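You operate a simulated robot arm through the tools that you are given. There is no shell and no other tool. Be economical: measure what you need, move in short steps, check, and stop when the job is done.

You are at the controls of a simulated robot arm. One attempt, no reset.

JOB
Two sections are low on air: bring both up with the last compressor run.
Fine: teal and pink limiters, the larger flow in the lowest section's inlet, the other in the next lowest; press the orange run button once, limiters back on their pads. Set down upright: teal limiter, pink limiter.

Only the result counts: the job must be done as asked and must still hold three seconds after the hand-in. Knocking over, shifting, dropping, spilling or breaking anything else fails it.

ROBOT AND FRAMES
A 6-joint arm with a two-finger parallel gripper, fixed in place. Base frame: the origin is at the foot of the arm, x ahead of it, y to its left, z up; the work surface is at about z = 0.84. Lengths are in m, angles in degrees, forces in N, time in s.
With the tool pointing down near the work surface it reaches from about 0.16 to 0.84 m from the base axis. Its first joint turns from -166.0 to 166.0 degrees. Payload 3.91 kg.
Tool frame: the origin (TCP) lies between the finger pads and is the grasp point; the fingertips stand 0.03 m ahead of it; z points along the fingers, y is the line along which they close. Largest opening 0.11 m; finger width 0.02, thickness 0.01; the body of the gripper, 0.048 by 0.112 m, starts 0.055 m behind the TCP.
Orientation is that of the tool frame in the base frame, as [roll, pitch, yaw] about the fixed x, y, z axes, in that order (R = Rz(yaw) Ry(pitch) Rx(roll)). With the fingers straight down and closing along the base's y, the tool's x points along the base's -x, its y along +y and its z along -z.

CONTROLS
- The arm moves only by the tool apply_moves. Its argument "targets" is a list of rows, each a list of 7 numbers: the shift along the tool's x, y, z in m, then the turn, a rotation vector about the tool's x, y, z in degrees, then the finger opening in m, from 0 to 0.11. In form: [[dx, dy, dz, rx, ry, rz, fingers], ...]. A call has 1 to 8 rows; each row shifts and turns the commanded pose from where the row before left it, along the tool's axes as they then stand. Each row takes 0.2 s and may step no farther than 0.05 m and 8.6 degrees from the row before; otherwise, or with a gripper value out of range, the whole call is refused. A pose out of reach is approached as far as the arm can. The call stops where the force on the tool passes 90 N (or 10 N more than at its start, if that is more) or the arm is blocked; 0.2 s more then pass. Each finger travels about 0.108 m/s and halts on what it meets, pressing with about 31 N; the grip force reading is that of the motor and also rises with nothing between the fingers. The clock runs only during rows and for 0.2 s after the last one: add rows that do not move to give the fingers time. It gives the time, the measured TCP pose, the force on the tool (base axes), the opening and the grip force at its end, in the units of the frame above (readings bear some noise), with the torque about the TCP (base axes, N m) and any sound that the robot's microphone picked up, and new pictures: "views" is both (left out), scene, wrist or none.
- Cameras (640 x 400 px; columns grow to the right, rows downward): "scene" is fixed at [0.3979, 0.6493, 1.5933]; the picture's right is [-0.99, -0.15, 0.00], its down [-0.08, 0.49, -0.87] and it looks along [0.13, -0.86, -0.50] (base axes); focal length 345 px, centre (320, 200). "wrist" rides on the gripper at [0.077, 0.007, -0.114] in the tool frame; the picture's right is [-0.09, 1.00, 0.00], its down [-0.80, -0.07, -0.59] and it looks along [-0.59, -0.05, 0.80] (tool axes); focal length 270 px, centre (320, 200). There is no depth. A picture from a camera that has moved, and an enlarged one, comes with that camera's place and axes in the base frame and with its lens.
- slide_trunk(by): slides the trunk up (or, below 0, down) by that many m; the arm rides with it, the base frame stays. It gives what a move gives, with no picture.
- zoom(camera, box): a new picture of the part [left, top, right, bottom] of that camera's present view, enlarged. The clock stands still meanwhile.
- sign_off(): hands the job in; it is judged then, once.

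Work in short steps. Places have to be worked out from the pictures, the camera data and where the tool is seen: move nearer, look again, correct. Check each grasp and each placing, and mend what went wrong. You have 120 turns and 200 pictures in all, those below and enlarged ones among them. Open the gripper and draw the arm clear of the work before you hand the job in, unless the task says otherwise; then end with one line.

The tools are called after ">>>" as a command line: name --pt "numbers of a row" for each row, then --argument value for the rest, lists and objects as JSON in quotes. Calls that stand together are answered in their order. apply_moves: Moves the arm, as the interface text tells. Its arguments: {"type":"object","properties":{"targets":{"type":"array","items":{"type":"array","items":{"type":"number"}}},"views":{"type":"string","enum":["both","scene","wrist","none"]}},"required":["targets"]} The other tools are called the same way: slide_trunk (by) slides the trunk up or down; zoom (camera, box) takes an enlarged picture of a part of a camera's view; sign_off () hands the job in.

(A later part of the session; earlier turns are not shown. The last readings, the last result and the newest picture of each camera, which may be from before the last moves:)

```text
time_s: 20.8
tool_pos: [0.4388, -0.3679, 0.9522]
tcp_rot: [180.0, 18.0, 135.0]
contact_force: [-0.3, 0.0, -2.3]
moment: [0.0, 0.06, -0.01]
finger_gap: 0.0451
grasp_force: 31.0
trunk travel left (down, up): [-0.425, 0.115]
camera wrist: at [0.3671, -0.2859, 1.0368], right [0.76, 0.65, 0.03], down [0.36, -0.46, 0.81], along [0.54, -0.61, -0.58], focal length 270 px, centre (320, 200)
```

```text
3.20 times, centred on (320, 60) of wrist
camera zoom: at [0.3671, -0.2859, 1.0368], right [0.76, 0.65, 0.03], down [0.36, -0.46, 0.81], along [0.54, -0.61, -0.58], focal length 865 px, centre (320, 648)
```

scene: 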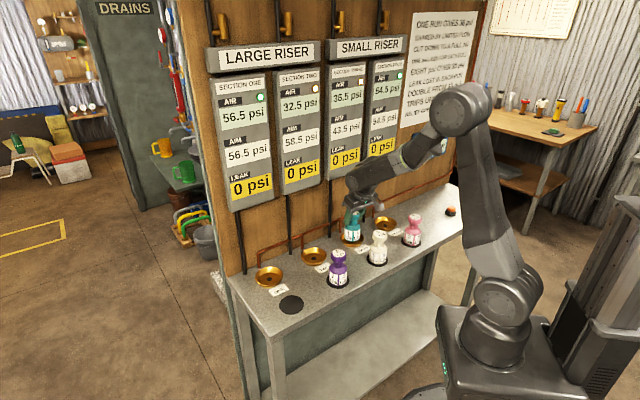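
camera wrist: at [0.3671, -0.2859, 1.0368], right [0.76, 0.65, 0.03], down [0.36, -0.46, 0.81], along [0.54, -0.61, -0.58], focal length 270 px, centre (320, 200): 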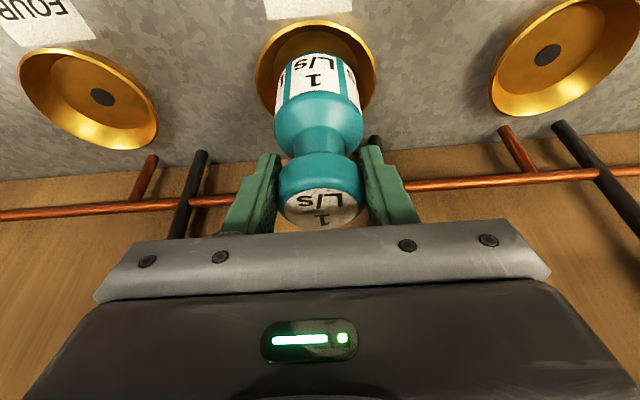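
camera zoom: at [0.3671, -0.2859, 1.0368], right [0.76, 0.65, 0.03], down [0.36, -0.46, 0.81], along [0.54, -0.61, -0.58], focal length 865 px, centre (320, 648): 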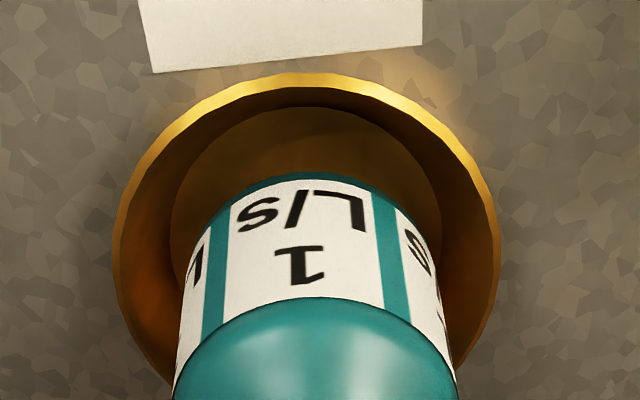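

Now it's close to centred. The flat floor is about 64 mm against the limiter's 55 mm, so there is slack. I'll back off 2 mm from the wall and lower to contact.

>>> apply_moves --pt "0.0019 -0.0005 -0.0006 0 0 0 0.02" --pt "0.0015 0 0.0048 0 0 0 0.02" --pt "0 0 0 0 0 0 0.02" --views "none"

```text
time_s: 21.6
tool_pos: [0.4381, -0.3662, 0.9463]
tcp_rot: [-180.0, 18.0, 135.0]
contact_force: [0.6, -0.5, -2.9]
moment: [0.01, 0.02, 0.03]
finger_gap: 0.0451
grasp_force: 31.1
trunk travel left (down, up): [-0.425, 0.115]
```

No contact yet, so I'll go down in 1.5 mm steps.

>>> apply_moves --pt "0.0005 0 0.0014 0 0 0 0.02" --pt "0 0 0 0 0 0 0.02" --views "none"

>>> apply_moves --pt "0.0005 0 0.0014 0 0 0 0.02" --pt "0 0 0 0 0 0 0.02"

>>> zoom --camera "scene" --box '[335, 205, 385, 255]'

>>> zoom --camera "wrist" --box '[220, 0, 420, 120]'

```text
time_s: 22.2
tool_pos: [0.4397, -0.365, 0.9454]
tcp_rot: [180.0, 18.1, 134.9]
contact_force: [-0.3, 0.4, -2.9]
moment: [-0.04, 0.02, -0.02]
finger_gap: 0.0451
grasp_force: 31.1
trunk travel left (down, up): [-0.425, 0.115]
```

```text
time_s: 22.8
tool_pos: [0.4379, -0.3657, 0.9444]
tcp_rot: [-180.0, 18.0, 135.0]
contact_force: [0.8, 0.2, -2.8]
moment: [0.01, 0.0, -0.01]
finger_gap: 0.0451
grasp_force: 31.4
trunk travel left (down, up): [-0.425, 0.115]
camera wrist: at [0.3661, -0.2845, 1.0288], right [0.76, 0.65, 0.03], down [0.36, -0.46, 0.81], along [0.54, -0.61, -0.58], focal length 270 px, centre (320, 200)
```

scene: 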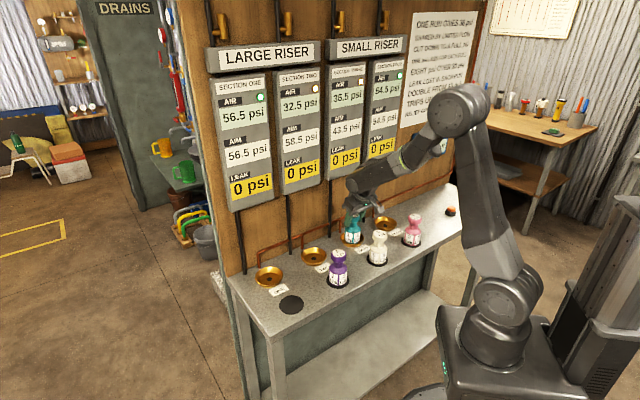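
wrist: 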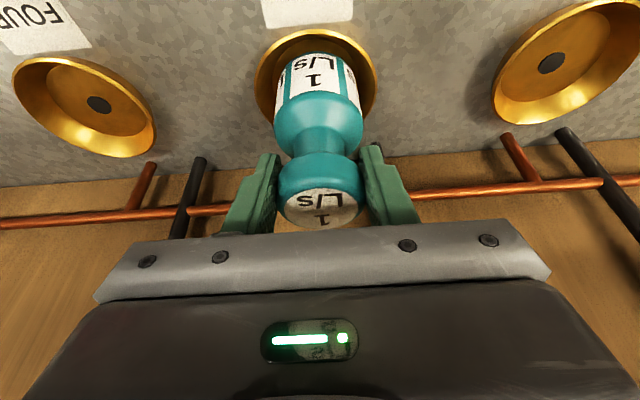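

```text
8.00 times, centred on (360, 230) of scene
camera zoom: at [0.3979, 0.6493, 1.5933], right [-0.99, -0.15, 0.0], down [-0.08, 0.49, -0.87], along [0.13, -0.86, -0.5], focal length 2760 px, centre (0, -40)
```

zoom: 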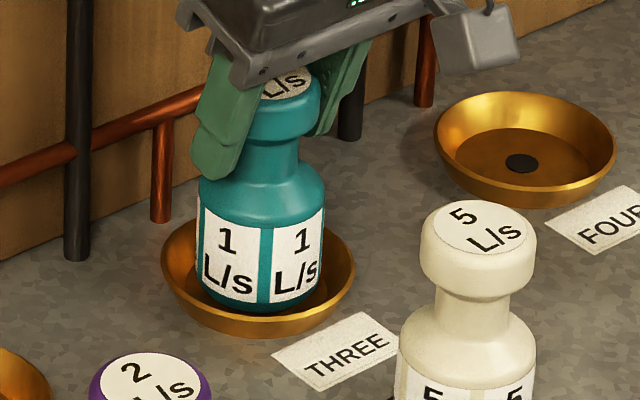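

```text
3.20 times, centred on (320, 60) of wrist
camera zoom: at [0.3661, -0.2845, 1.0288], right [0.76, 0.65, 0.03], down [0.36, -0.46, 0.81], along [0.54, -0.61, -0.58], focal length 865 px, centre (320, 648)
```

zoom: 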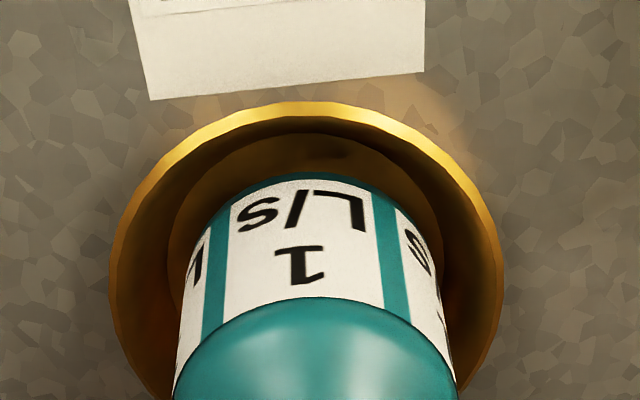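

Well centred and still about 4–5 mm above the floor. I'll keep going down in small steps.

>>> apply_moves --pt "0.0007 0 0.0022 0 0 0 0.02" --pt "0 0 0 0 0 0 0.02" --views "none"

>>> apply_moves --pt "0.0004 0 0.0012 0 0 0 0.02" --pt "0 0 0 0 0 0 0.02" --views "none"

```text
time_s: 23.4
tool_pos: [0.4393, -0.3667, 0.9416]
tcp_rot: [-180.0, 18.0, 134.9]
contact_force: [0.2, -1.2, -3.5]
moment: [0.0, 0.01, -0.02]
finger_gap: 0.0448
grasp_force: 31.5
trunk travel left (down, up): [-0.425, 0.115]
```

```text
time_s: 24.0
tool_pos: [0.4392, -0.3656, 0.9416]
tcp_rot: [180.0, 18.1, 135.0]
contact_force: [-0.4, 0.1, -2.7]
moment: [0.02, 0.02, 0.02]
finger_gap: 0.0451
grasp_force: 30.8
trunk travel left (down, up): [-0.425, 0.115]
```

>>> apply_moves --pt "0.0004 0 0.0012 0 0 0 0.02" --pt "0 0 0 0 0 0 0.02" --views "none"

>>> apply_moves --pt "0.0003 0 0.0009 0 0 0 0.02" --pt "0 0 0 0 0 0 0.02" --views "none"

```text
time_s: 24.6
tool_pos: [0.4388, -0.3672, 0.9385]
tcp_rot: [180.0, 18.1, 135.1]
contact_force: [0.5, -1.1, -3.0]
moment: [0.0, 0.02, -0.02]
finger_gap: 0.045
grasp_force: 30.7
trunk travel left (down, up): [-0.425, 0.115]
```

```text
time_s: 25.2
tool_pos: [0.438, -0.3678, 0.939]
tcp_rot: [180.0, 18.0, 135.0]
contact_force: [0.5, -0.3, -2.2]
moment: [0.0, 0.0, 0.04]
finger_gap: 0.0449
grasp_force: 30.9
trunk travel left (down, up): [-0.425, 0.115]
```

>>> apply_moves --pt "0.0003 0 0.001 0 0 0 0.02" --pt "0 0 0 0 0 0 0.02" --views "none"

>>> zoom --camera "scene" --box '[335, 205, 385, 255]'

```text
time_s: 25.8
tool_pos: [0.4384, -0.3674, 0.9381]
tcp_rot: [180.0, 18.1, 135.1]
contact_force: [1.9, 0.3, 4.3]
moment: [0.02, -0.08, -0.03]
finger_gap: 0.0449
grasp_force: 31.0
trunk travel left (down, up): [-0.425, 0.115]
```

```text
8.00 times, centred on (360, 230) of scene
camera zoom: at [0.3979, 0.6493, 1.5933], right [-0.99, -0.15, 0.0], down [-0.08, 0.49, -0.87], along [0.13, -0.86, -0.5], focal length 2760 px, centre (0, -40)
```

zoom: 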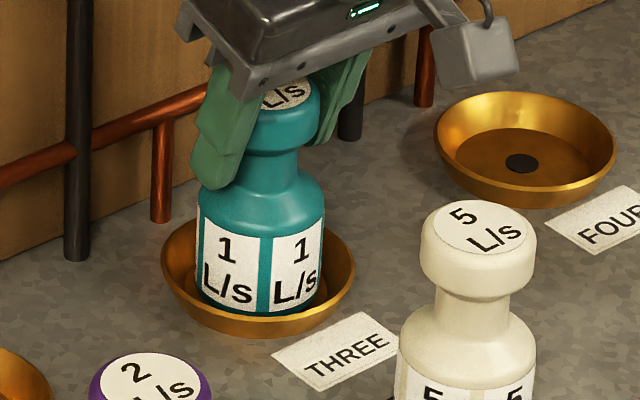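

Seated in inlet Three. I'll release, rise vertically and check.

>>> apply_moves --pt "0 0 0 0 0 0 0.05" --pt "0 0 0 0 0 0 0.08" --pt "0 0 0 0 0 0 0.1" --pt "-0.0139 0 -0.0428 0 0 0 0.1" --pt "-0.0139 0 -0.0428 0 0 0 0.1" --pt "-0.0139 0 -0.0428 0 0 0 0.1" --pt "0.0402 0 -0.0131 0 0 0 0.1" --pt "0.0402 0 -0.0131 0 0 0 0.1"

>>> zoom --camera "scene" --box '[240, 190, 480, 330]'

```text
time_s: 27.6
tool_pos: [0.3763, -0.3069, 1.0702]
tcp_rot: [-180.0, 18.0, 135.1]
contact_force: [0.1, -0.3, 0.4]
moment: [-0.01, -0.01, -0.01]
finger_gap: 0.0999
grasp_force: 0.1
trunk travel left (down, up): [-0.425, 0.115]
camera wrist: at [0.3029, -0.225, 1.156], right [0.76, 0.65, 0.03], down [0.36, -0.46, 0.81], along [0.54, -0.61, -0.58], focal length 270 px, centre (320, 200)
```

scene: 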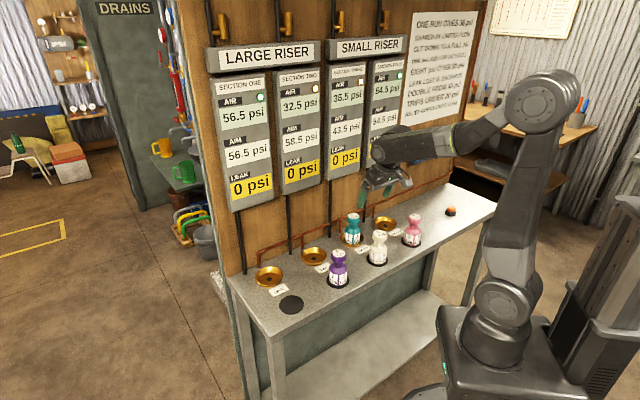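
wrist: 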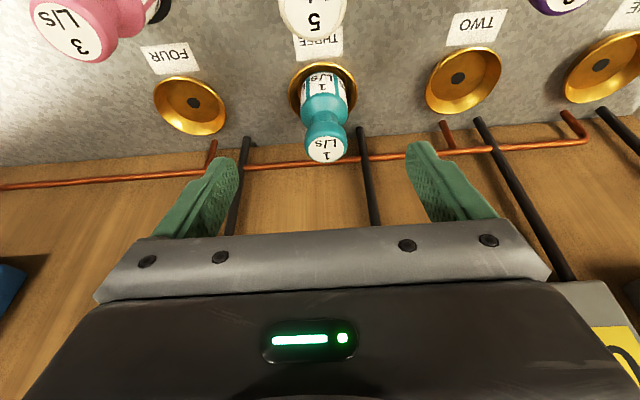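

```text
2.67 times, centred on (360, 260) of scene
camera zoom: at [0.3979, 0.6493, 1.5933], right [-0.99, -0.15, 0.0], down [-0.08, 0.49, -0.87], along [0.13, -0.86, -0.5], focal length 920 px, centre (213, 40)
```

zoom: 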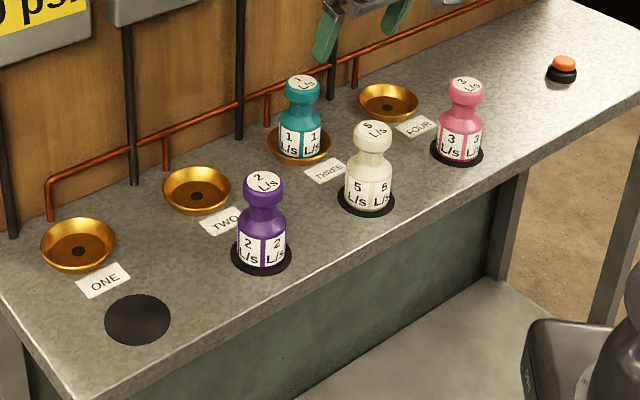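

Teal stands upright in inlet Three. Next I'll move over pink, estimated at about (0.231,-0.390), keeping the same lean.

>>> apply_moves --pt "0.0105 -0.0404 -0.0034 0 0 0 0.11" --pt "0.0105 -0.0404 -0.0034 0 0 0 0.11" --pt "0.0105 -0.0404 -0.0034 0 0 0 0.11" --pt "0.0105 -0.0404 -0.0034 0 0 0 0.11" --pt "0 0 0 0 0 0 0.11"

>>> zoom --camera "scene" --box '[360, 170, 460, 270]'

```text
time_s: 28.8
tool_pos: [0.2344, -0.3895, 1.0706]
tcp_rot: [-180.0, 18.0, 135.0]
contact_force: [-0.2, -0.2, -0.3]
moment: [0.01, 0.01, 0.05]
finger_gap: 0.1099
grasp_force: 0.1
trunk travel left (down, up): [-0.425, 0.115]
camera wrist: at [0.1631, -0.3083, 1.1545], right [0.76, 0.65, 0.03], down [0.36, -0.46, 0.81], along [0.54, -0.61, -0.58], focal length 270 px, centre (320, 200)
```

scene: 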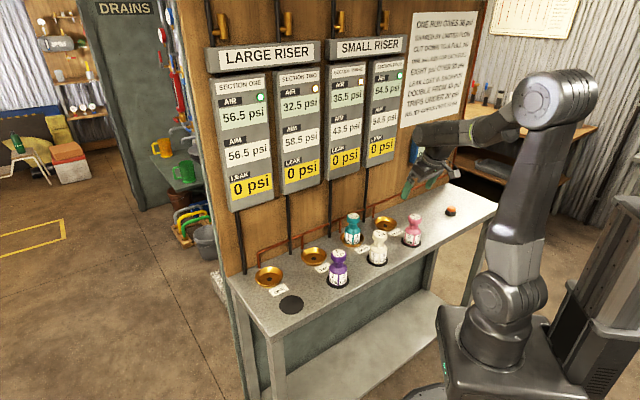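
wrist: 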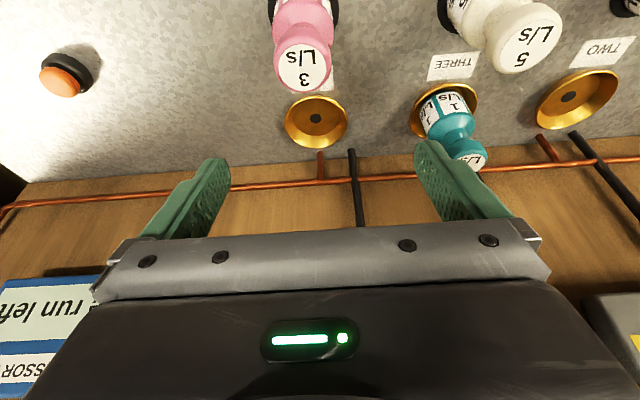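

```text
4.00 times, centred on (410, 220) of scene
camera zoom: at [0.3979, 0.6493, 1.5933], right [-0.99, -0.15, 0.0], down [-0.08, 0.49, -0.87], along [0.13, -0.86, -0.5], focal length 1380 px, centre (-40, 120)
```

zoom: 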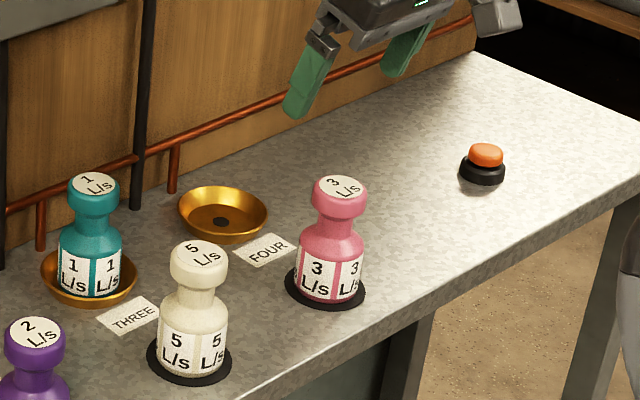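

Pink appears about 10 mm further along the row, near (0.2265,-0.395). I'll correct that, descend to above its head and check.

>>> apply_moves --pt "0.0016 -0.0095 -0.0005 0 0 0 0.11" --pt "0.0124 0 0.038 0 0 0 0.11" --pt "0.0108 0 0.0333 0 0 0 0.11" --pt "0 0 0 0 0 0 0.11" --views "wrist"

>>> zoom --camera "scene" --box '[360, 170, 460, 270]'

```text
time_s: 29.8
tool_pos: [0.226, -0.3946, 0.9965]
tcp_rot: [-180.0, 18.0, 135.0]
contact_force: [-0.4, -0.2, -0.6]
moment: [0.01, -0.01, 0.02]
finger_gap: 0.11
grasp_force: 0.0
trunk travel left (down, up): [-0.425, 0.115]
camera wrist: at [0.1534, -0.3123, 1.0804], right [0.76, 0.65, 0.03], down [0.36, -0.46, 0.81], along [0.54, -0.61, -0.58], focal length 270 px, centre (320, 200)
```

wrist: 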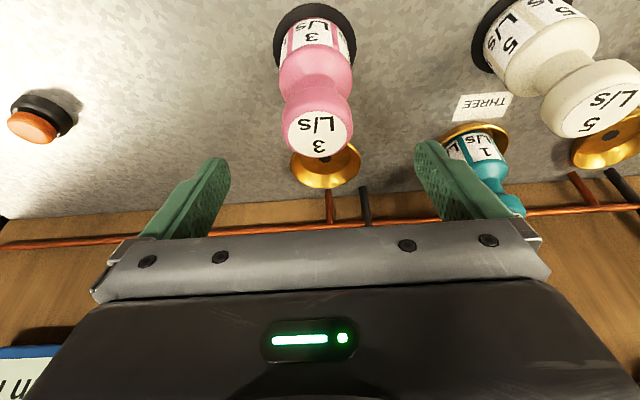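

```text
4.00 times, centred on (410, 220) of scene
camera zoom: at [0.3979, 0.6493, 1.5933], right [-0.99, -0.15, 0.0], down [-0.08, 0.49, -0.87], along [0.13, -0.86, -0.5], focal length 1380 px, centre (-40, 120)
```

zoom: 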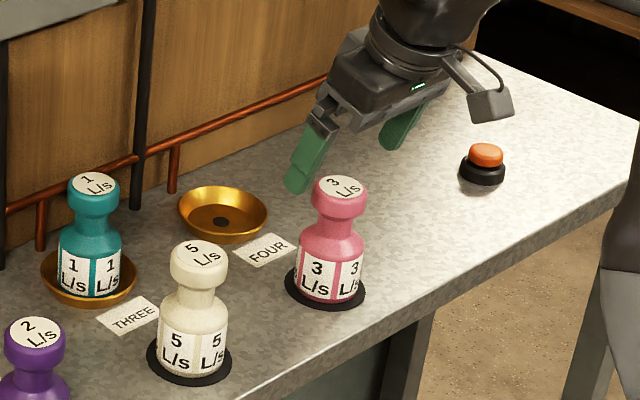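

Alignment is excellent; the predicted top position matches within 2 px. I'll descend to 0.9375 and close.

>>> apply_moves --pt "0.0093 0 0.0285 0 0 0 0.11" --pt "0.0089 0 0.0275 0 0 0 0.11" --pt "0 0 0 0 0 0 0.11"

```text
time_s: 30.6
tool_pos: [0.2278, -0.3958, 0.9366]
tcp_rot: [-180.0, 18.0, 135.1]
contact_force: [-0.5, -0.2, -0.7]
moment: [0.01, -0.03, 0.03]
finger_gap: 0.1097
grasp_force: 0.1
trunk travel left (down, up): [-0.425, 0.115]
camera wrist: at [0.1555, -0.3132, 1.0216], right [0.76, 0.65, 0.03], down [0.36, -0.46, 0.81], along [0.54, -0.61, -0.58], focal length 270 px, centre (320, 200)
```

scene: 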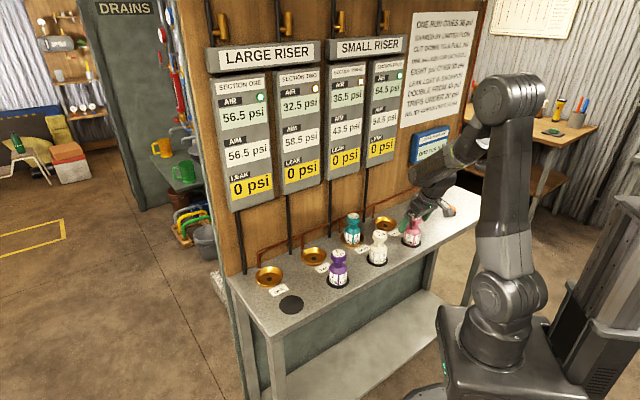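
wrist: 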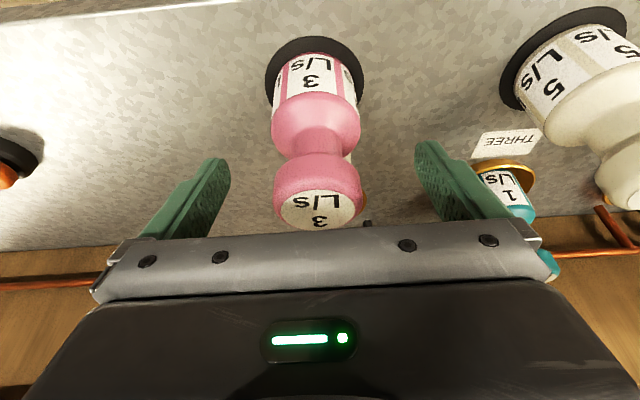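

>>> apply_moves --pt "0 -0.001 0 0 0 0 0.09" --pt "0 0 0 0 0 0 0.06" --pt "0 0 0 0 0 0 0.03" --pt "0 0 0 0 0 0 0.02" --pt "0 0 0 0 0 0 0.02" --views "wrist"

```text
time_s: 31.8
tool_pos: [0.2266, -0.3961, 0.9368]
tcp_rot: [180.0, 17.9, 135.0]
contact_force: [-0.6, -1.2, 0.7]
moment: [0.01, -0.02, -0.04]
finger_gap: 0.0451
grasp_force: 30.9
trunk travel left (down, up): [-0.425, 0.115]
camera wrist: at [0.1544, -0.3141, 1.0223], right [0.76, 0.65, 0.03], down [0.36, -0.46, 0.81], along [0.54, -0.61, -0.58], focal length 270 px, centre (320, 200)
```

wrist: 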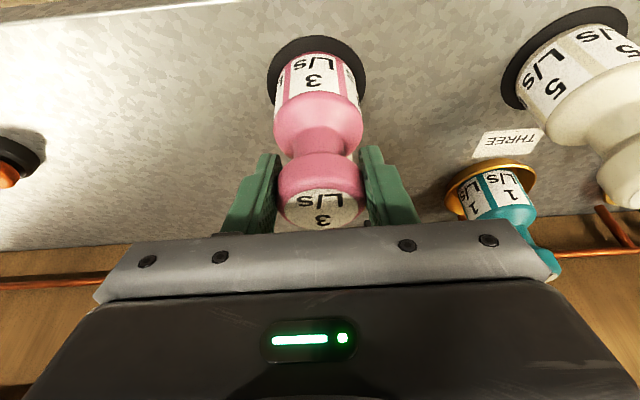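

Gripped with the same geometry as teal. I'll lift 155 mm, then move 0.340 along the row.

>>> apply_moves --pt "-0.0062 0 -0.019 0 0 0 0.02" --pt "-0.0139 0 -0.0428 0 0 0 0.02" --pt "-0.0139 0 -0.0428 0 0 0 0.02" --pt "-0.0139 0 -0.0428 0 0 0 0.02" --pt "0 0 0 0 0 0 0.02" --views "wrist"

>>> apply_moves --pt "0 0.0486 0 0 0 0 0.02" --pt "0 0.0486 0 0 0 0 0.02" --pt "0 0.0486 0 0 0 0 0.02" --pt "0 0.0486 0 0 0 0 0.02" --pt "0 0.0486 0 0 0 0 0.02" --pt "0 0.0486 0 0 0 0 0.02" --pt "0 0.0486 0 0 0 0 0.02" --pt "0 0 0 0 0 0 0.02"

```text
time_s: 33.0
tool_pos: [0.2263, -0.397, 1.0952]
tcp_rot: [180.0, 18.0, 135.0]
contact_force: [0.7, -0.6, -2.1]
moment: [0.02, 0.03, -0.02]
finger_gap: 0.0451
grasp_force: 31.0
trunk travel left (down, up): [-0.425, 0.115]
camera wrist: at [0.153, -0.3153, 1.1801], right [0.76, 0.65, 0.03], down [0.36, -0.46, 0.81], along [0.54, -0.61, -0.58], focal length 270 px, centre (320, 200)
```

wrist: 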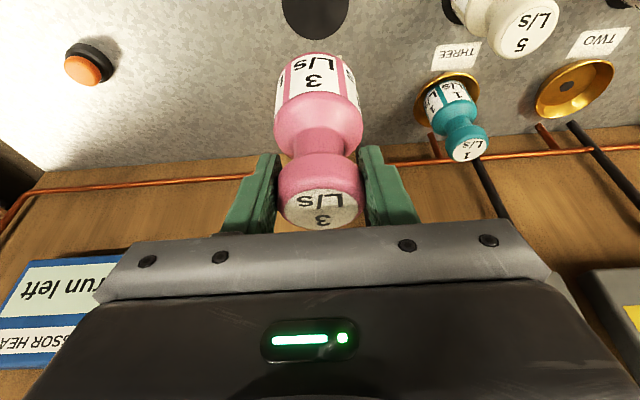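

```text
time_s: 34.8
tool_pos: [0.4669, -0.1567, 1.0974]
tcp_rot: [-180.0, 18.0, 135.0]
contact_force: [0.4, 0.5, -3.3]
moment: [-0.01, 0.03, 0.05]
finger_gap: 0.045
grasp_force: 30.7
trunk travel left (down, up): [-0.425, 0.115]
camera wrist: at [0.3939, -0.0746, 1.1817], right [0.76, 0.65, 0.03], down [0.36, -0.46, 0.81], along [0.54, -0.61, -0.58], focal length 270 px, centre (320, 200)
```

scene: 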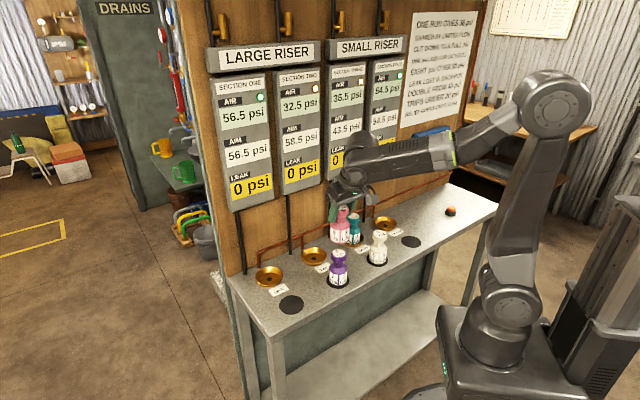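
wrist: 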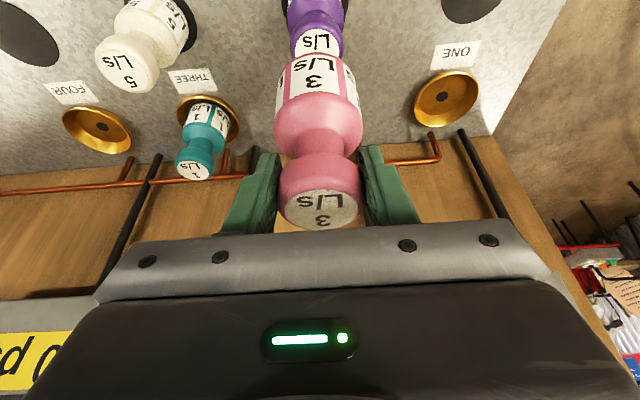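

The view closely matches the earlier one at inlet Three, so inlet Two should be about 0.128 wallward, near (0.557,-0.248). I'll move in and part way down.

>>> apply_moves --pt "-0.0402 0 0.0131 0 0 0 0.02" --pt "-0.0402 -0.001 0.0131 0 0 0 0.02" --pt "-0.035 0 0.0325 0 0 0 0.02" --pt "0.0139 0 0.0428 0 0 0 0.02" --pt "0.0139 0 0.0428 0 0 0 0.02" --pt "0 0 0 0 0 0 0.02"

>>> zoom --camera "scene" --box '[285, 215, 345, 275]'

>>> zoom --camera "wrist" --box '[220, 0, 420, 120]'

```text
time_s: 36.2
tool_pos: [0.5583, -0.2476, 0.9867]
tcp_rot: [-179.9, 17.9, 135.1]
contact_force: [-0.2, 0.1, -3.3]
moment: [-0.02, -0.01, -0.01]
finger_gap: 0.045
grasp_force: 31.5
trunk travel left (down, up): [-0.425, 0.115]
camera wrist: at [0.4853, -0.1661, 1.0708], right [0.76, 0.65, 0.03], down [0.36, -0.46, 0.81], along [0.54, -0.61, -0.58], focal length 270 px, centre (320, 200)
```

scene: 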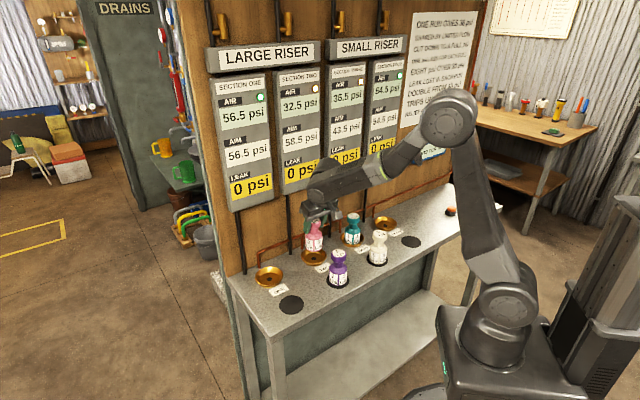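
wrist: 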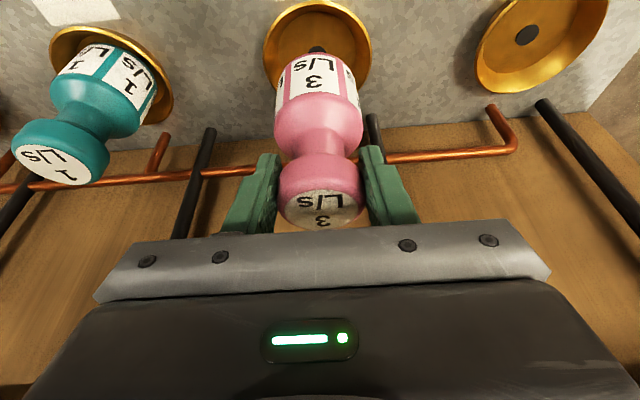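

```text
6.67 times, centred on (315, 245) of scene
camera zoom: at [0.3979, 0.6493, 1.5933], right [-0.99, -0.15, 0.0], down [-0.08, 0.49, -0.87], along [0.13, -0.86, -0.5], focal length 2300 px, centre (353, -100)
```

zoom: 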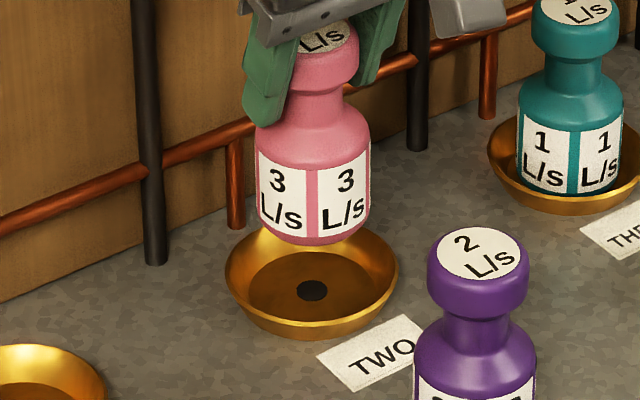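

```text
3.20 times, centred on (320, 60) of wrist
camera zoom: at [0.4853, -0.1661, 1.0708], right [0.76, 0.65, 0.03], down [0.36, -0.46, 0.81], along [0.54, -0.61, -0.58], focal length 865 px, centre (320, 648)
```

zoom: 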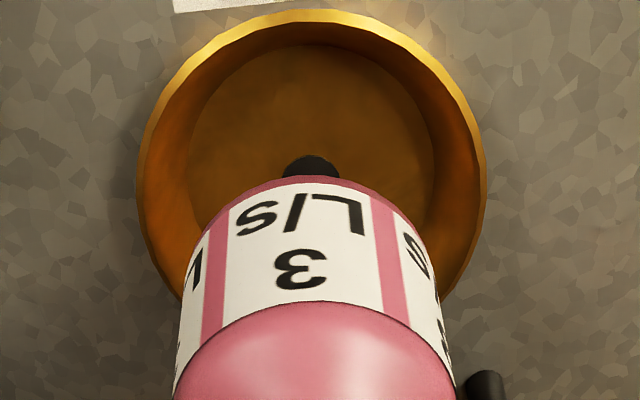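

Both views show pink centred over inlet Two. I'll descend 43 mm and check forces.

>>> apply_moves --pt "0.0068 0 0.0209 0 0 0 0.02" --pt "0.0065 0 0.02 0 0 0 0.02" --pt "0 0 0 0 0 0 0.02" --views "none"

>>> zoom --camera "scene" --box '[285, 215, 345, 275]'

>>> zoom --camera "wrist" --box '[220, 0, 420, 120]'

```text
time_s: 37.0
tool_pos: [0.556, -0.2454, 0.9406]
tcp_rot: [180.0, 18.0, 135.0]
contact_force: [-1.0, 0.6, -4.2]
moment: [0.02, -0.01, -0.01]
finger_gap: 0.0452
grasp_force: 31.1
trunk travel left (down, up): [-0.425, 0.115]
```

```text
6.67 times, centred on (315, 245) of scene
camera zoom: at [0.3979, 0.6493, 1.5933], right [-0.99, -0.15, 0.0], down [-0.08, 0.49, -0.87], along [0.13, -0.86, -0.5], focal length 2300 px, centre (353, -100)
```

zoom: 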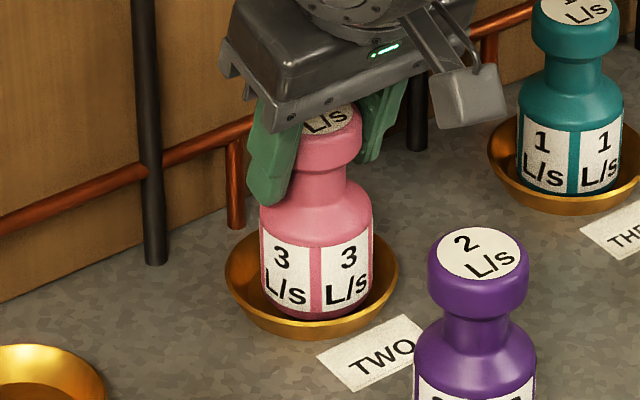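

```text
3.20 times, centred on (320, 60) of wrist
camera zoom: at [0.4836, -0.1642, 1.026], right [0.76, 0.65, 0.03], down [0.36, -0.46, 0.81], along [0.54, -0.61, -0.58], focal length 865 px, centre (320, 648)
```

zoom: 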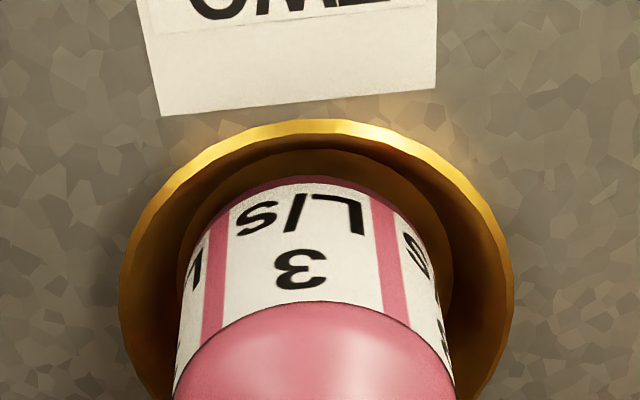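

>>> apply_moves --pt "-0.0014 0.0006 0.0005 0 0 0 0.02" --pt "0.0005 0 0.0015 0 0 0 0.02" --pt "0 0 0 0 0 0 0.02" --views "none"

>>> apply_moves --pt "0.0003 0 0.001 0 0 0 0.02" --pt "0 0 0 0 0 0 0.02" --views "none"

```text
time_s: 37.8
tool_pos: [0.5588, -0.2476, 0.9386]
tcp_rot: [-179.9, 18.0, 135.0]
contact_force: [-0.1, -0.1, -2.5]
moment: [0.0, -0.01, 0.01]
finger_gap: 0.0452
grasp_force: 30.7
trunk travel left (down, up): [-0.425, 0.115]
```

```text
time_s: 38.4
tool_pos: [0.5555, -0.2469, 0.9378]
tcp_rot: [-180.0, 17.9, 135.0]
contact_force: [0.0, -0.4, -0.2]
moment: [-0.03, -0.03, -0.01]
finger_gap: 0.0452
grasp_force: 30.9
trunk travel left (down, up): [-0.425, 0.115]
```

It's starting to bear. I'll go 0.7 mm more, release and rise clear.

>>> apply_moves --pt "0.0002 0 0.0007 0 0 0 0.02" --pt "0 0 0 0 0 0 0.02" --views "none"

>>> apply_moves --pt "0 0 0 0 0 0 0.05" --pt "0 0 0 0 0 0 0.08" --pt "0 0 0 0 0 0 0.1" --pt "-0.0139 0 -0.0428 0 0 0 0.1" --pt "-0.0139 0 -0.0428 0 0 0 0.1" --pt "-0.0139 0 -0.0428 0 0 0 0.1" --pt "0.0402 0 -0.0131 0 0 0 0.1" --pt "0.0402 0 -0.0131 0 0 0 0.1"

>>> zoom --camera "scene" --box '[240, 190, 480, 330]'

```text
time_s: 39.0
tool_pos: [0.5573, -0.2491, 0.9388]
tcp_rot: [-180.0, 18.0, 135.0]
contact_force: [0.4, 3.0, 5.0]
moment: [0.42, -0.19, 0.0]
finger_gap: 0.0449
grasp_force: 30.9
trunk travel left (down, up): [-0.425, 0.115]
```

```text
time_s: 40.8
tool_pos: [0.4958, -0.186, 1.0723]
tcp_rot: [-180.0, 18.1, 135.0]
contact_force: [0.0, 1.1, 0.0]
moment: [-0.01, -0.05, -0.02]
finger_gap: 0.0998
grasp_force: 0.0
trunk travel left (down, up): [-0.425, 0.115]
camera wrist: at [0.4241, -0.1045, 1.1563], right [0.76, 0.65, 0.03], down [0.36, -0.46, 0.81], along [0.54, -0.61, -0.58], focal length 270 px, centre (320, 200)
```

scene: 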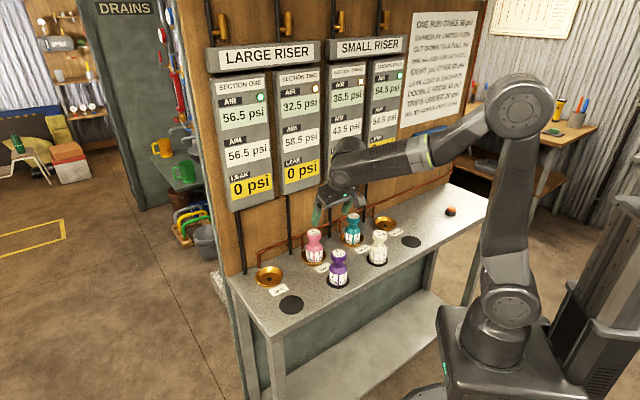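
wrist: 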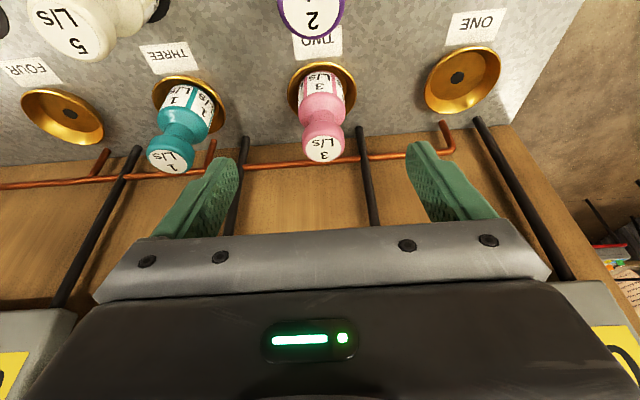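

```text
2.67 times, centred on (360, 260) of scene
camera zoom: at [0.3979, 0.6493, 1.5933], right [-0.99, -0.15, 0.0], down [-0.08, 0.49, -0.87], along [0.13, -0.86, -0.5], focal length 920 px, centre (213, 40)
```

zoom: 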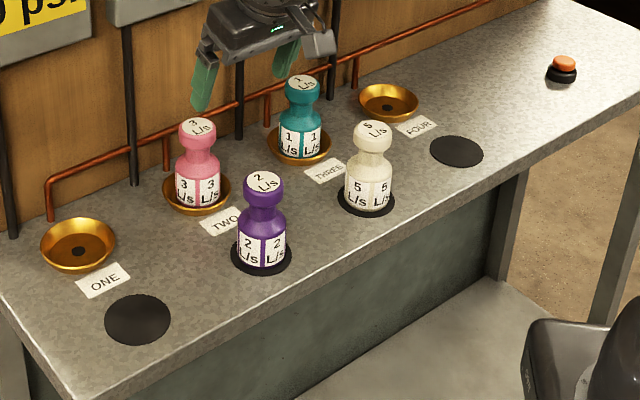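

Both limiters are seated upright. The button is at about (0.057,-0.606) with its top near z 0.87. I'll travel there at height with the fingers closed and return the tool to vertical.

>>> apply_moves --pt "0 -0.0475 0 0 0 0 0.05" --pt "0 -0.0475 0 0 0 0 0" --pt "0 -0.0475 0 0 0 0 0" --pt "0 -0.0475 0 0 0 0 0" --pt "0 -0.0475 0 0 0 0 0" --pt "0 -0.0475 0 0 0 0 0" --pt "0 -0.0475 0 0 0 0 0" --pt "0 -0.0475 0 0 0 0 0" --views "none"

>>> apply_moves --pt "0.0124 -0.0475 -0.004 0 0 0 0" --pt "0 -0.0475 0 0 0 0 0" --pt "0 -0.0475 0 0 0 0 0" --pt "0 -0.0475 0 0 0 0 0" --pt "0 -0.037 0 0 6 0 0" --pt "0 0 0 0 6 0 0" --pt "0 0 0 0 6 0 0" --pt "0 0 0 0 0 0 0"

>>> zoom --camera "scene" --box '[410, 150, 500, 240]'

```text
time_s: 42.6
tool_pos: [0.2291, -0.4553, 1.0725]
tcp_rot: [179.9, 18.1, 135.0]
contact_force: [-0.1, 0.2, 0.1]
moment: [0.01, 0.02, 0.02]
finger_gap: 0.0
grasp_force: 31.2
trunk travel left (down, up): [-0.425, 0.115]
```

```text
time_s: 44.4
tool_pos: [0.0586, -0.6068, 1.0713]
tcp_rot: [-180.0, -0.1, 135.0]
contact_force: [-0.4, -0.2, -0.1]
moment: [0.02, 0.01, 0.01]
finger_gap: 0.0
grasp_force: 30.8
trunk travel left (down, up): [-0.425, 0.115]
camera wrist: at [0.0089, -0.5483, 1.186], right [0.77, 0.64, 0.0], down [0.52, -0.62, 0.59], along [0.38, -0.46, -0.8], focal length 270 px, centre (320, 200)
```

scene: 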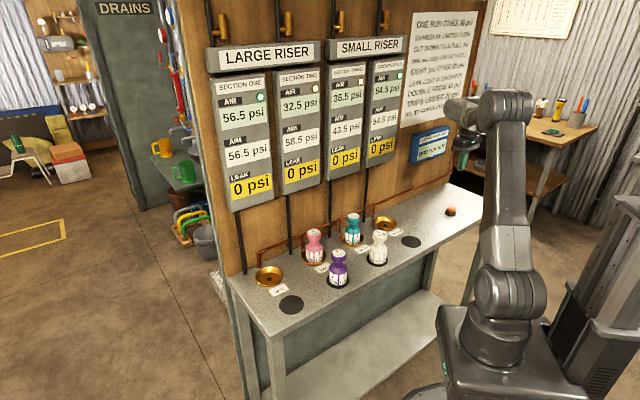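
wrist: 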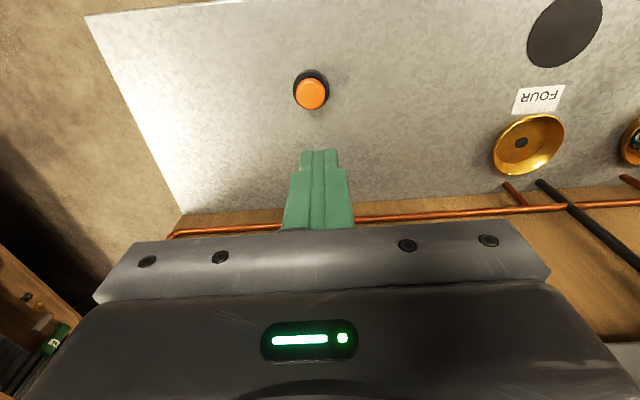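

```text
4.44 times, centred on (455, 195) of scene
camera zoom: at [0.3979, 0.6493, 1.5933], right [-0.99, -0.15, 0.0], down [-0.08, 0.49, -0.87], along [0.13, -0.86, -0.5], focal length 1533 px, centre (-280, 222)
```

zoom: 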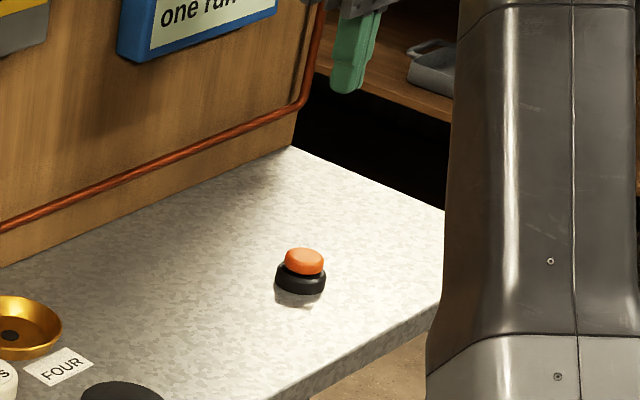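

The button is at (0.055,-0.618) in both views. I'll correct and descend to about 25 mm above it.

>>> apply_moves --pt "-0.006 -0.0105 0 0 0 0 0" --pt "0 0 0.05 0 0 0 0" --pt "0 0 0.05 0 0 0 0" --pt "0 0 0.04 0 0 0 0" --pt "0 0 0 0 0 0 0" --views "wrist"

>>> zoom --camera "scene" --box '[410, 150, 500, 240]'

```text
time_s: 45.6
tool_pos: [0.054, -0.6166, 0.9326]
tcp_rot: [179.9, 0.0, 134.9]
contact_force: [0.0, 0.3, 0.8]
moment: [0.0, 0.01, 0.0]
finger_gap: 0.0
grasp_force: 30.8
trunk travel left (down, up): [-0.425, 0.115]
camera wrist: at [0.004, -0.5566, 1.0471], right [0.77, 0.64, 0.0], down [0.52, -0.62, 0.59], along [0.38, -0.46, -0.8], focal length 270 px, centre (320, 200)
```

wrist: 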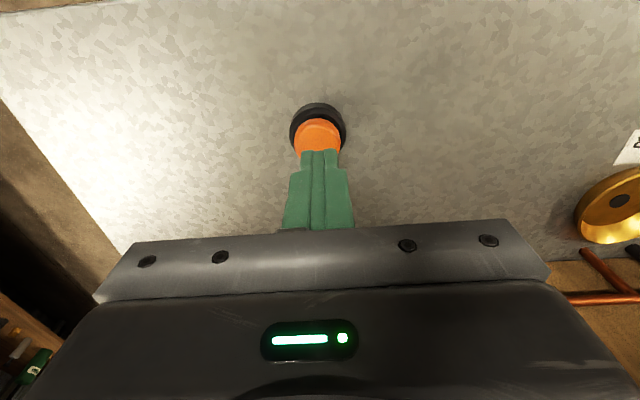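

```text
4.44 times, centred on (455, 195) of scene
camera zoom: at [0.3979, 0.6493, 1.5933], right [-0.99, -0.15, 0.0], down [-0.08, 0.49, -0.87], along [0.13, -0.86, -0.5], focal length 1533 px, centre (-280, 222)
```

zoom: 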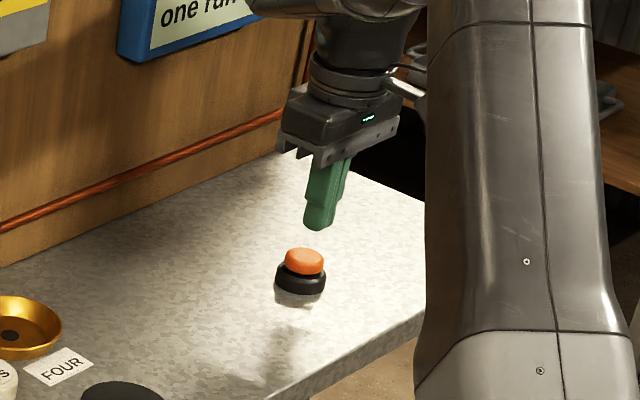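

By the wrist geometry the tip is over the button within a few mm. I'll nudge 3 mm wallward and lower to just above the cap.

>>> apply_moves --pt "-0.003 0 0.018 0 0 0 0" --pt "0 0 0 0 0 0 0" --views "wrist"

>>> zoom --camera "scene" --box '[430, 190, 470, 230]'

```text
time_s: 46.2
tool_pos: [0.0577, -0.6192, 0.9144]
tcp_rot: [179.9, 0.0, 134.9]
contact_force: [-0.6, -0.2, 0.4]
moment: [0.0, 0.0, -0.01]
finger_gap: 0.0
grasp_force: 31.1
trunk travel left (down, up): [-0.425, 0.115]
camera wrist: at [0.0072, -0.5601, 1.0292], right [0.77, 0.64, 0.0], down [0.52, -0.62, 0.59], along [0.38, -0.46, -0.8], focal length 270 px, centre (320, 200)
```

wrist: 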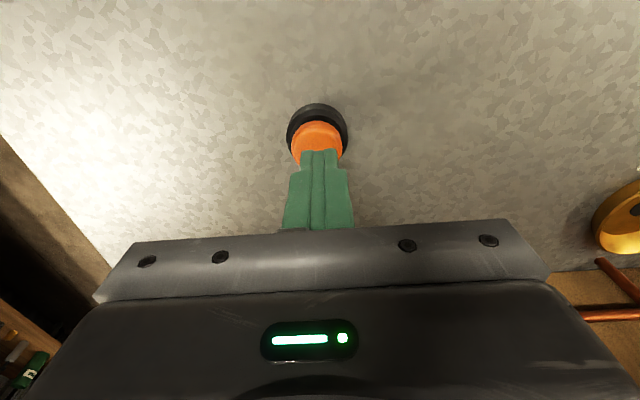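

```text
10.00 times, centred on (450, 210) of scene
camera zoom: at [0.3979, 0.6493, 1.5933], right [-0.99, -0.15, 0.0], down [-0.08, 0.49, -0.87], along [0.13, -0.86, -0.5], focal length 3449 px, centre (-980, 100)
```

zoom: 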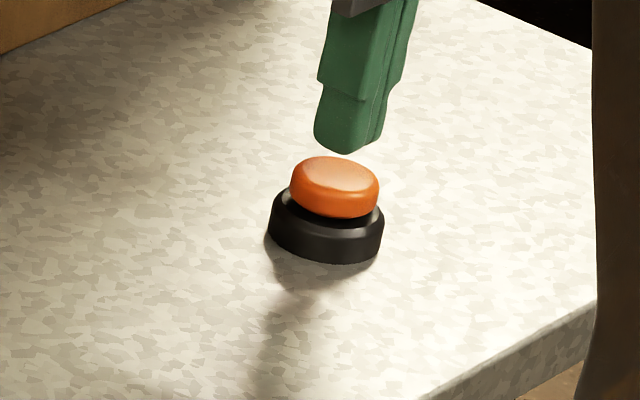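

The tip is over the cap, about 5 mm off-centre. I'll nudge it and lower toward contact, watching the force.

>>> apply_moves --pt "-0.0015 0.0015 0.004 0 0 0 0" --pt "0 0 0.006 0 0 0 0" --pt "0 0 0 0 0 0 0" --views "none"

>>> zoom --camera "scene" --box '[430, 190, 470, 230]'

```text
time_s: 47.0
tool_pos: [0.0589, -0.6204, 0.9047]
tcp_rot: [180.0, 0.0, 135.1]
contact_force: [0.3, -0.5, -0.7]
moment: [-0.05, -0.01, 0.01]
finger_gap: 0.0003
grasp_force: 30.9
trunk travel left (down, up): [-0.425, 0.115]
```

```text
10.00 times, centred on (450, 210) of scene
camera zoom: at [0.3979, 0.6493, 1.5933], right [-0.99, -0.15, 0.0], down [-0.08, 0.49, -0.87], along [0.13, -0.86, -0.5], focal length 3449 px, centre (-980, 100)
```

zoom: 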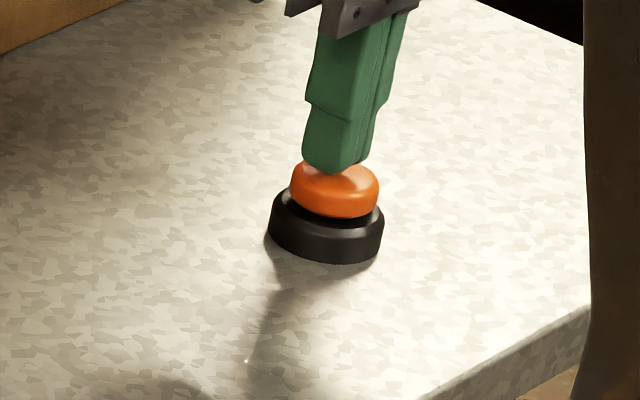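

The tip is centred just above the cap. Pressing now.

>>> apply_moves --pt "0 0 0.004 0 0 0 0" --pt "0 0 0.003 0 0 0 0" --pt "0 0 0 0 0 0 0" --views "scene"

```text
time_s: 47.8
tool_pos: [0.0595, -0.6211, 0.898]
tcp_rot: [180.0, 0.0, 135.0]
contact_force: [0.5, -0.4, 2.0]
moment: [-0.02, -0.03, 0.0]
finger_gap: 0.0
grasp_force: 31.0
trunk travel left (down, up): [-0.425, 0.115]
```

scene: 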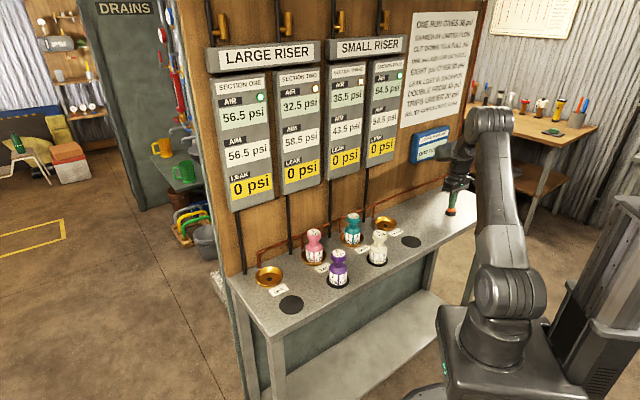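

Only 2 N of spring force and no change on the panels, so I'll press deeper.

>>> apply_moves --pt "0 0 0.003 0 0 0 0" --pt "0 0 0 0 0 0 0" --views "scene"

```text
time_s: 48.4
tool_pos: [0.0592, -0.6224, 0.8944]
tcp_rot: [-180.0, 0.0, 135.0]
contact_force: [1.8, 0.8, 3.4]
moment: [-0.04, -0.04, -0.01]
finger_gap: 0.0
grasp_force: 30.9
trunk travel left (down, up): [-0.425, 0.115]
heard: click
```

scene: 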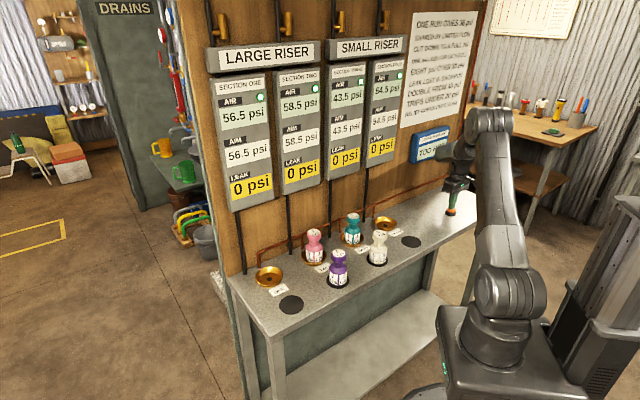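

Click. Two now reads 58.5 and Three reads 43.5, both on aim. I'll rise straight up, lean the hand again and go back toward inlet Two to collect pink.

>>> apply_moves --pt "0 0 -0.04 0 0 0 0" --pt "0 0 -0.05 0 0 0 0" --pt "0 0 -0.05 0 0 0 0" --pt "0 0 -0.038 0 0 0 0" --pt "0 0 0 0 -6 0 0" --pt "0 0 0 0 -6 0 0" --pt "0 0 0 0 -6 0 0" --pt "0 0.0165 0 0 0 0 0" --views "none"

>>> apply_moves --pt "0 0.05 0 0 0 0 0" --pt "0 0.05 0 0 0 0 0" --pt "0 0.05 0 0 0 0 0" --pt "0 0.05 0 0 0 0 0" --pt "0 0.05 0 0 0 0 0" --pt "0 0.05 0 0 0 0 0" --pt "0 0.05 0 0 0 0 0" --pt "0 0.05 0 0 0 0 0" --views "none"

>>> apply_moves --pt "0 0.05 0 0 0 0 0.03" --pt "0 0.05 0 0 0 0 0.06" --pt "0 0.05 0 0 0 0 0.1" --pt "0 0.05 0 0 0 0 0.1" --pt "0 0 0 0 0 0 0.1" --pt "0 0 0 0 0 0 0.1"

```text
time_s: 50.2
tool_pos: [0.0721, -0.6101, 1.0716]
tcp_rot: [-179.9, 18.1, 134.9]
contact_force: [0.1, -0.1, -0.5]
moment: [0.0, -0.01, -0.04]
finger_gap: 0.0
grasp_force: 30.9
trunk travel left (down, up): [-0.425, 0.115]
```

```text
time_s: 52.0
tool_pos: [0.3587, -0.3238, 1.0731]
tcp_rot: [-179.9, 18.0, 134.9]
contact_force: [0.8, 0.4, 1.2]
moment: [0.05, 0.0, -0.01]
finger_gap: 0.0
grasp_force: 30.8
trunk travel left (down, up): [-0.425, 0.115]
```

```text
time_s: 53.4
tool_pos: [0.4989, -0.1818, 1.0731]
tcp_rot: [180.0, 17.9, 135.0]
contact_force: [0.3, 0.4, -0.4]
moment: [0.02, 0.02, -0.03]
finger_gap: 0.1
grasp_force: 0.0
trunk travel left (down, up): [-0.425, 0.115]
camera wrist: at [0.4266, -0.0991, 1.1574], right [0.76, 0.65, 0.03], down [0.36, -0.46, 0.81], along [0.54, -0.61, -0.58], focal length 270 px, centre (320, 200)
```

scene: 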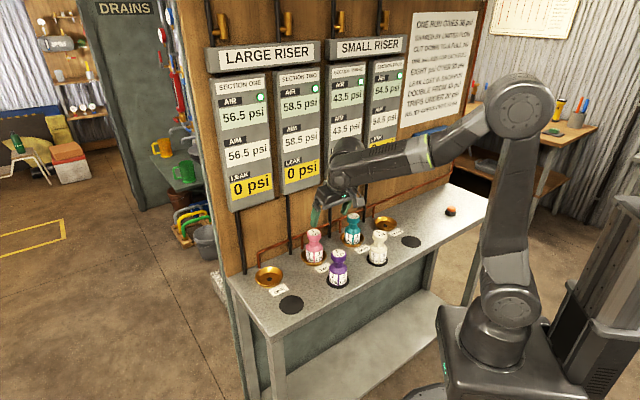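
wrist: 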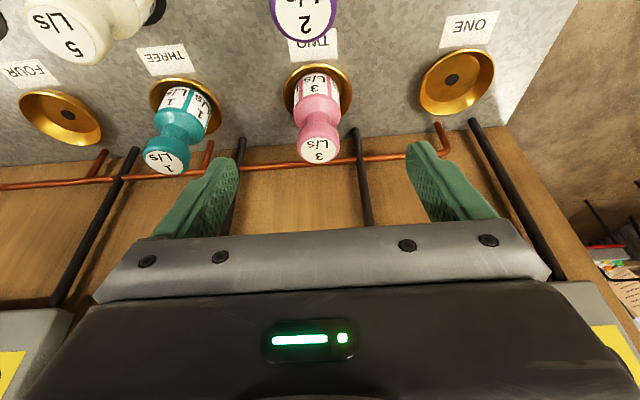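

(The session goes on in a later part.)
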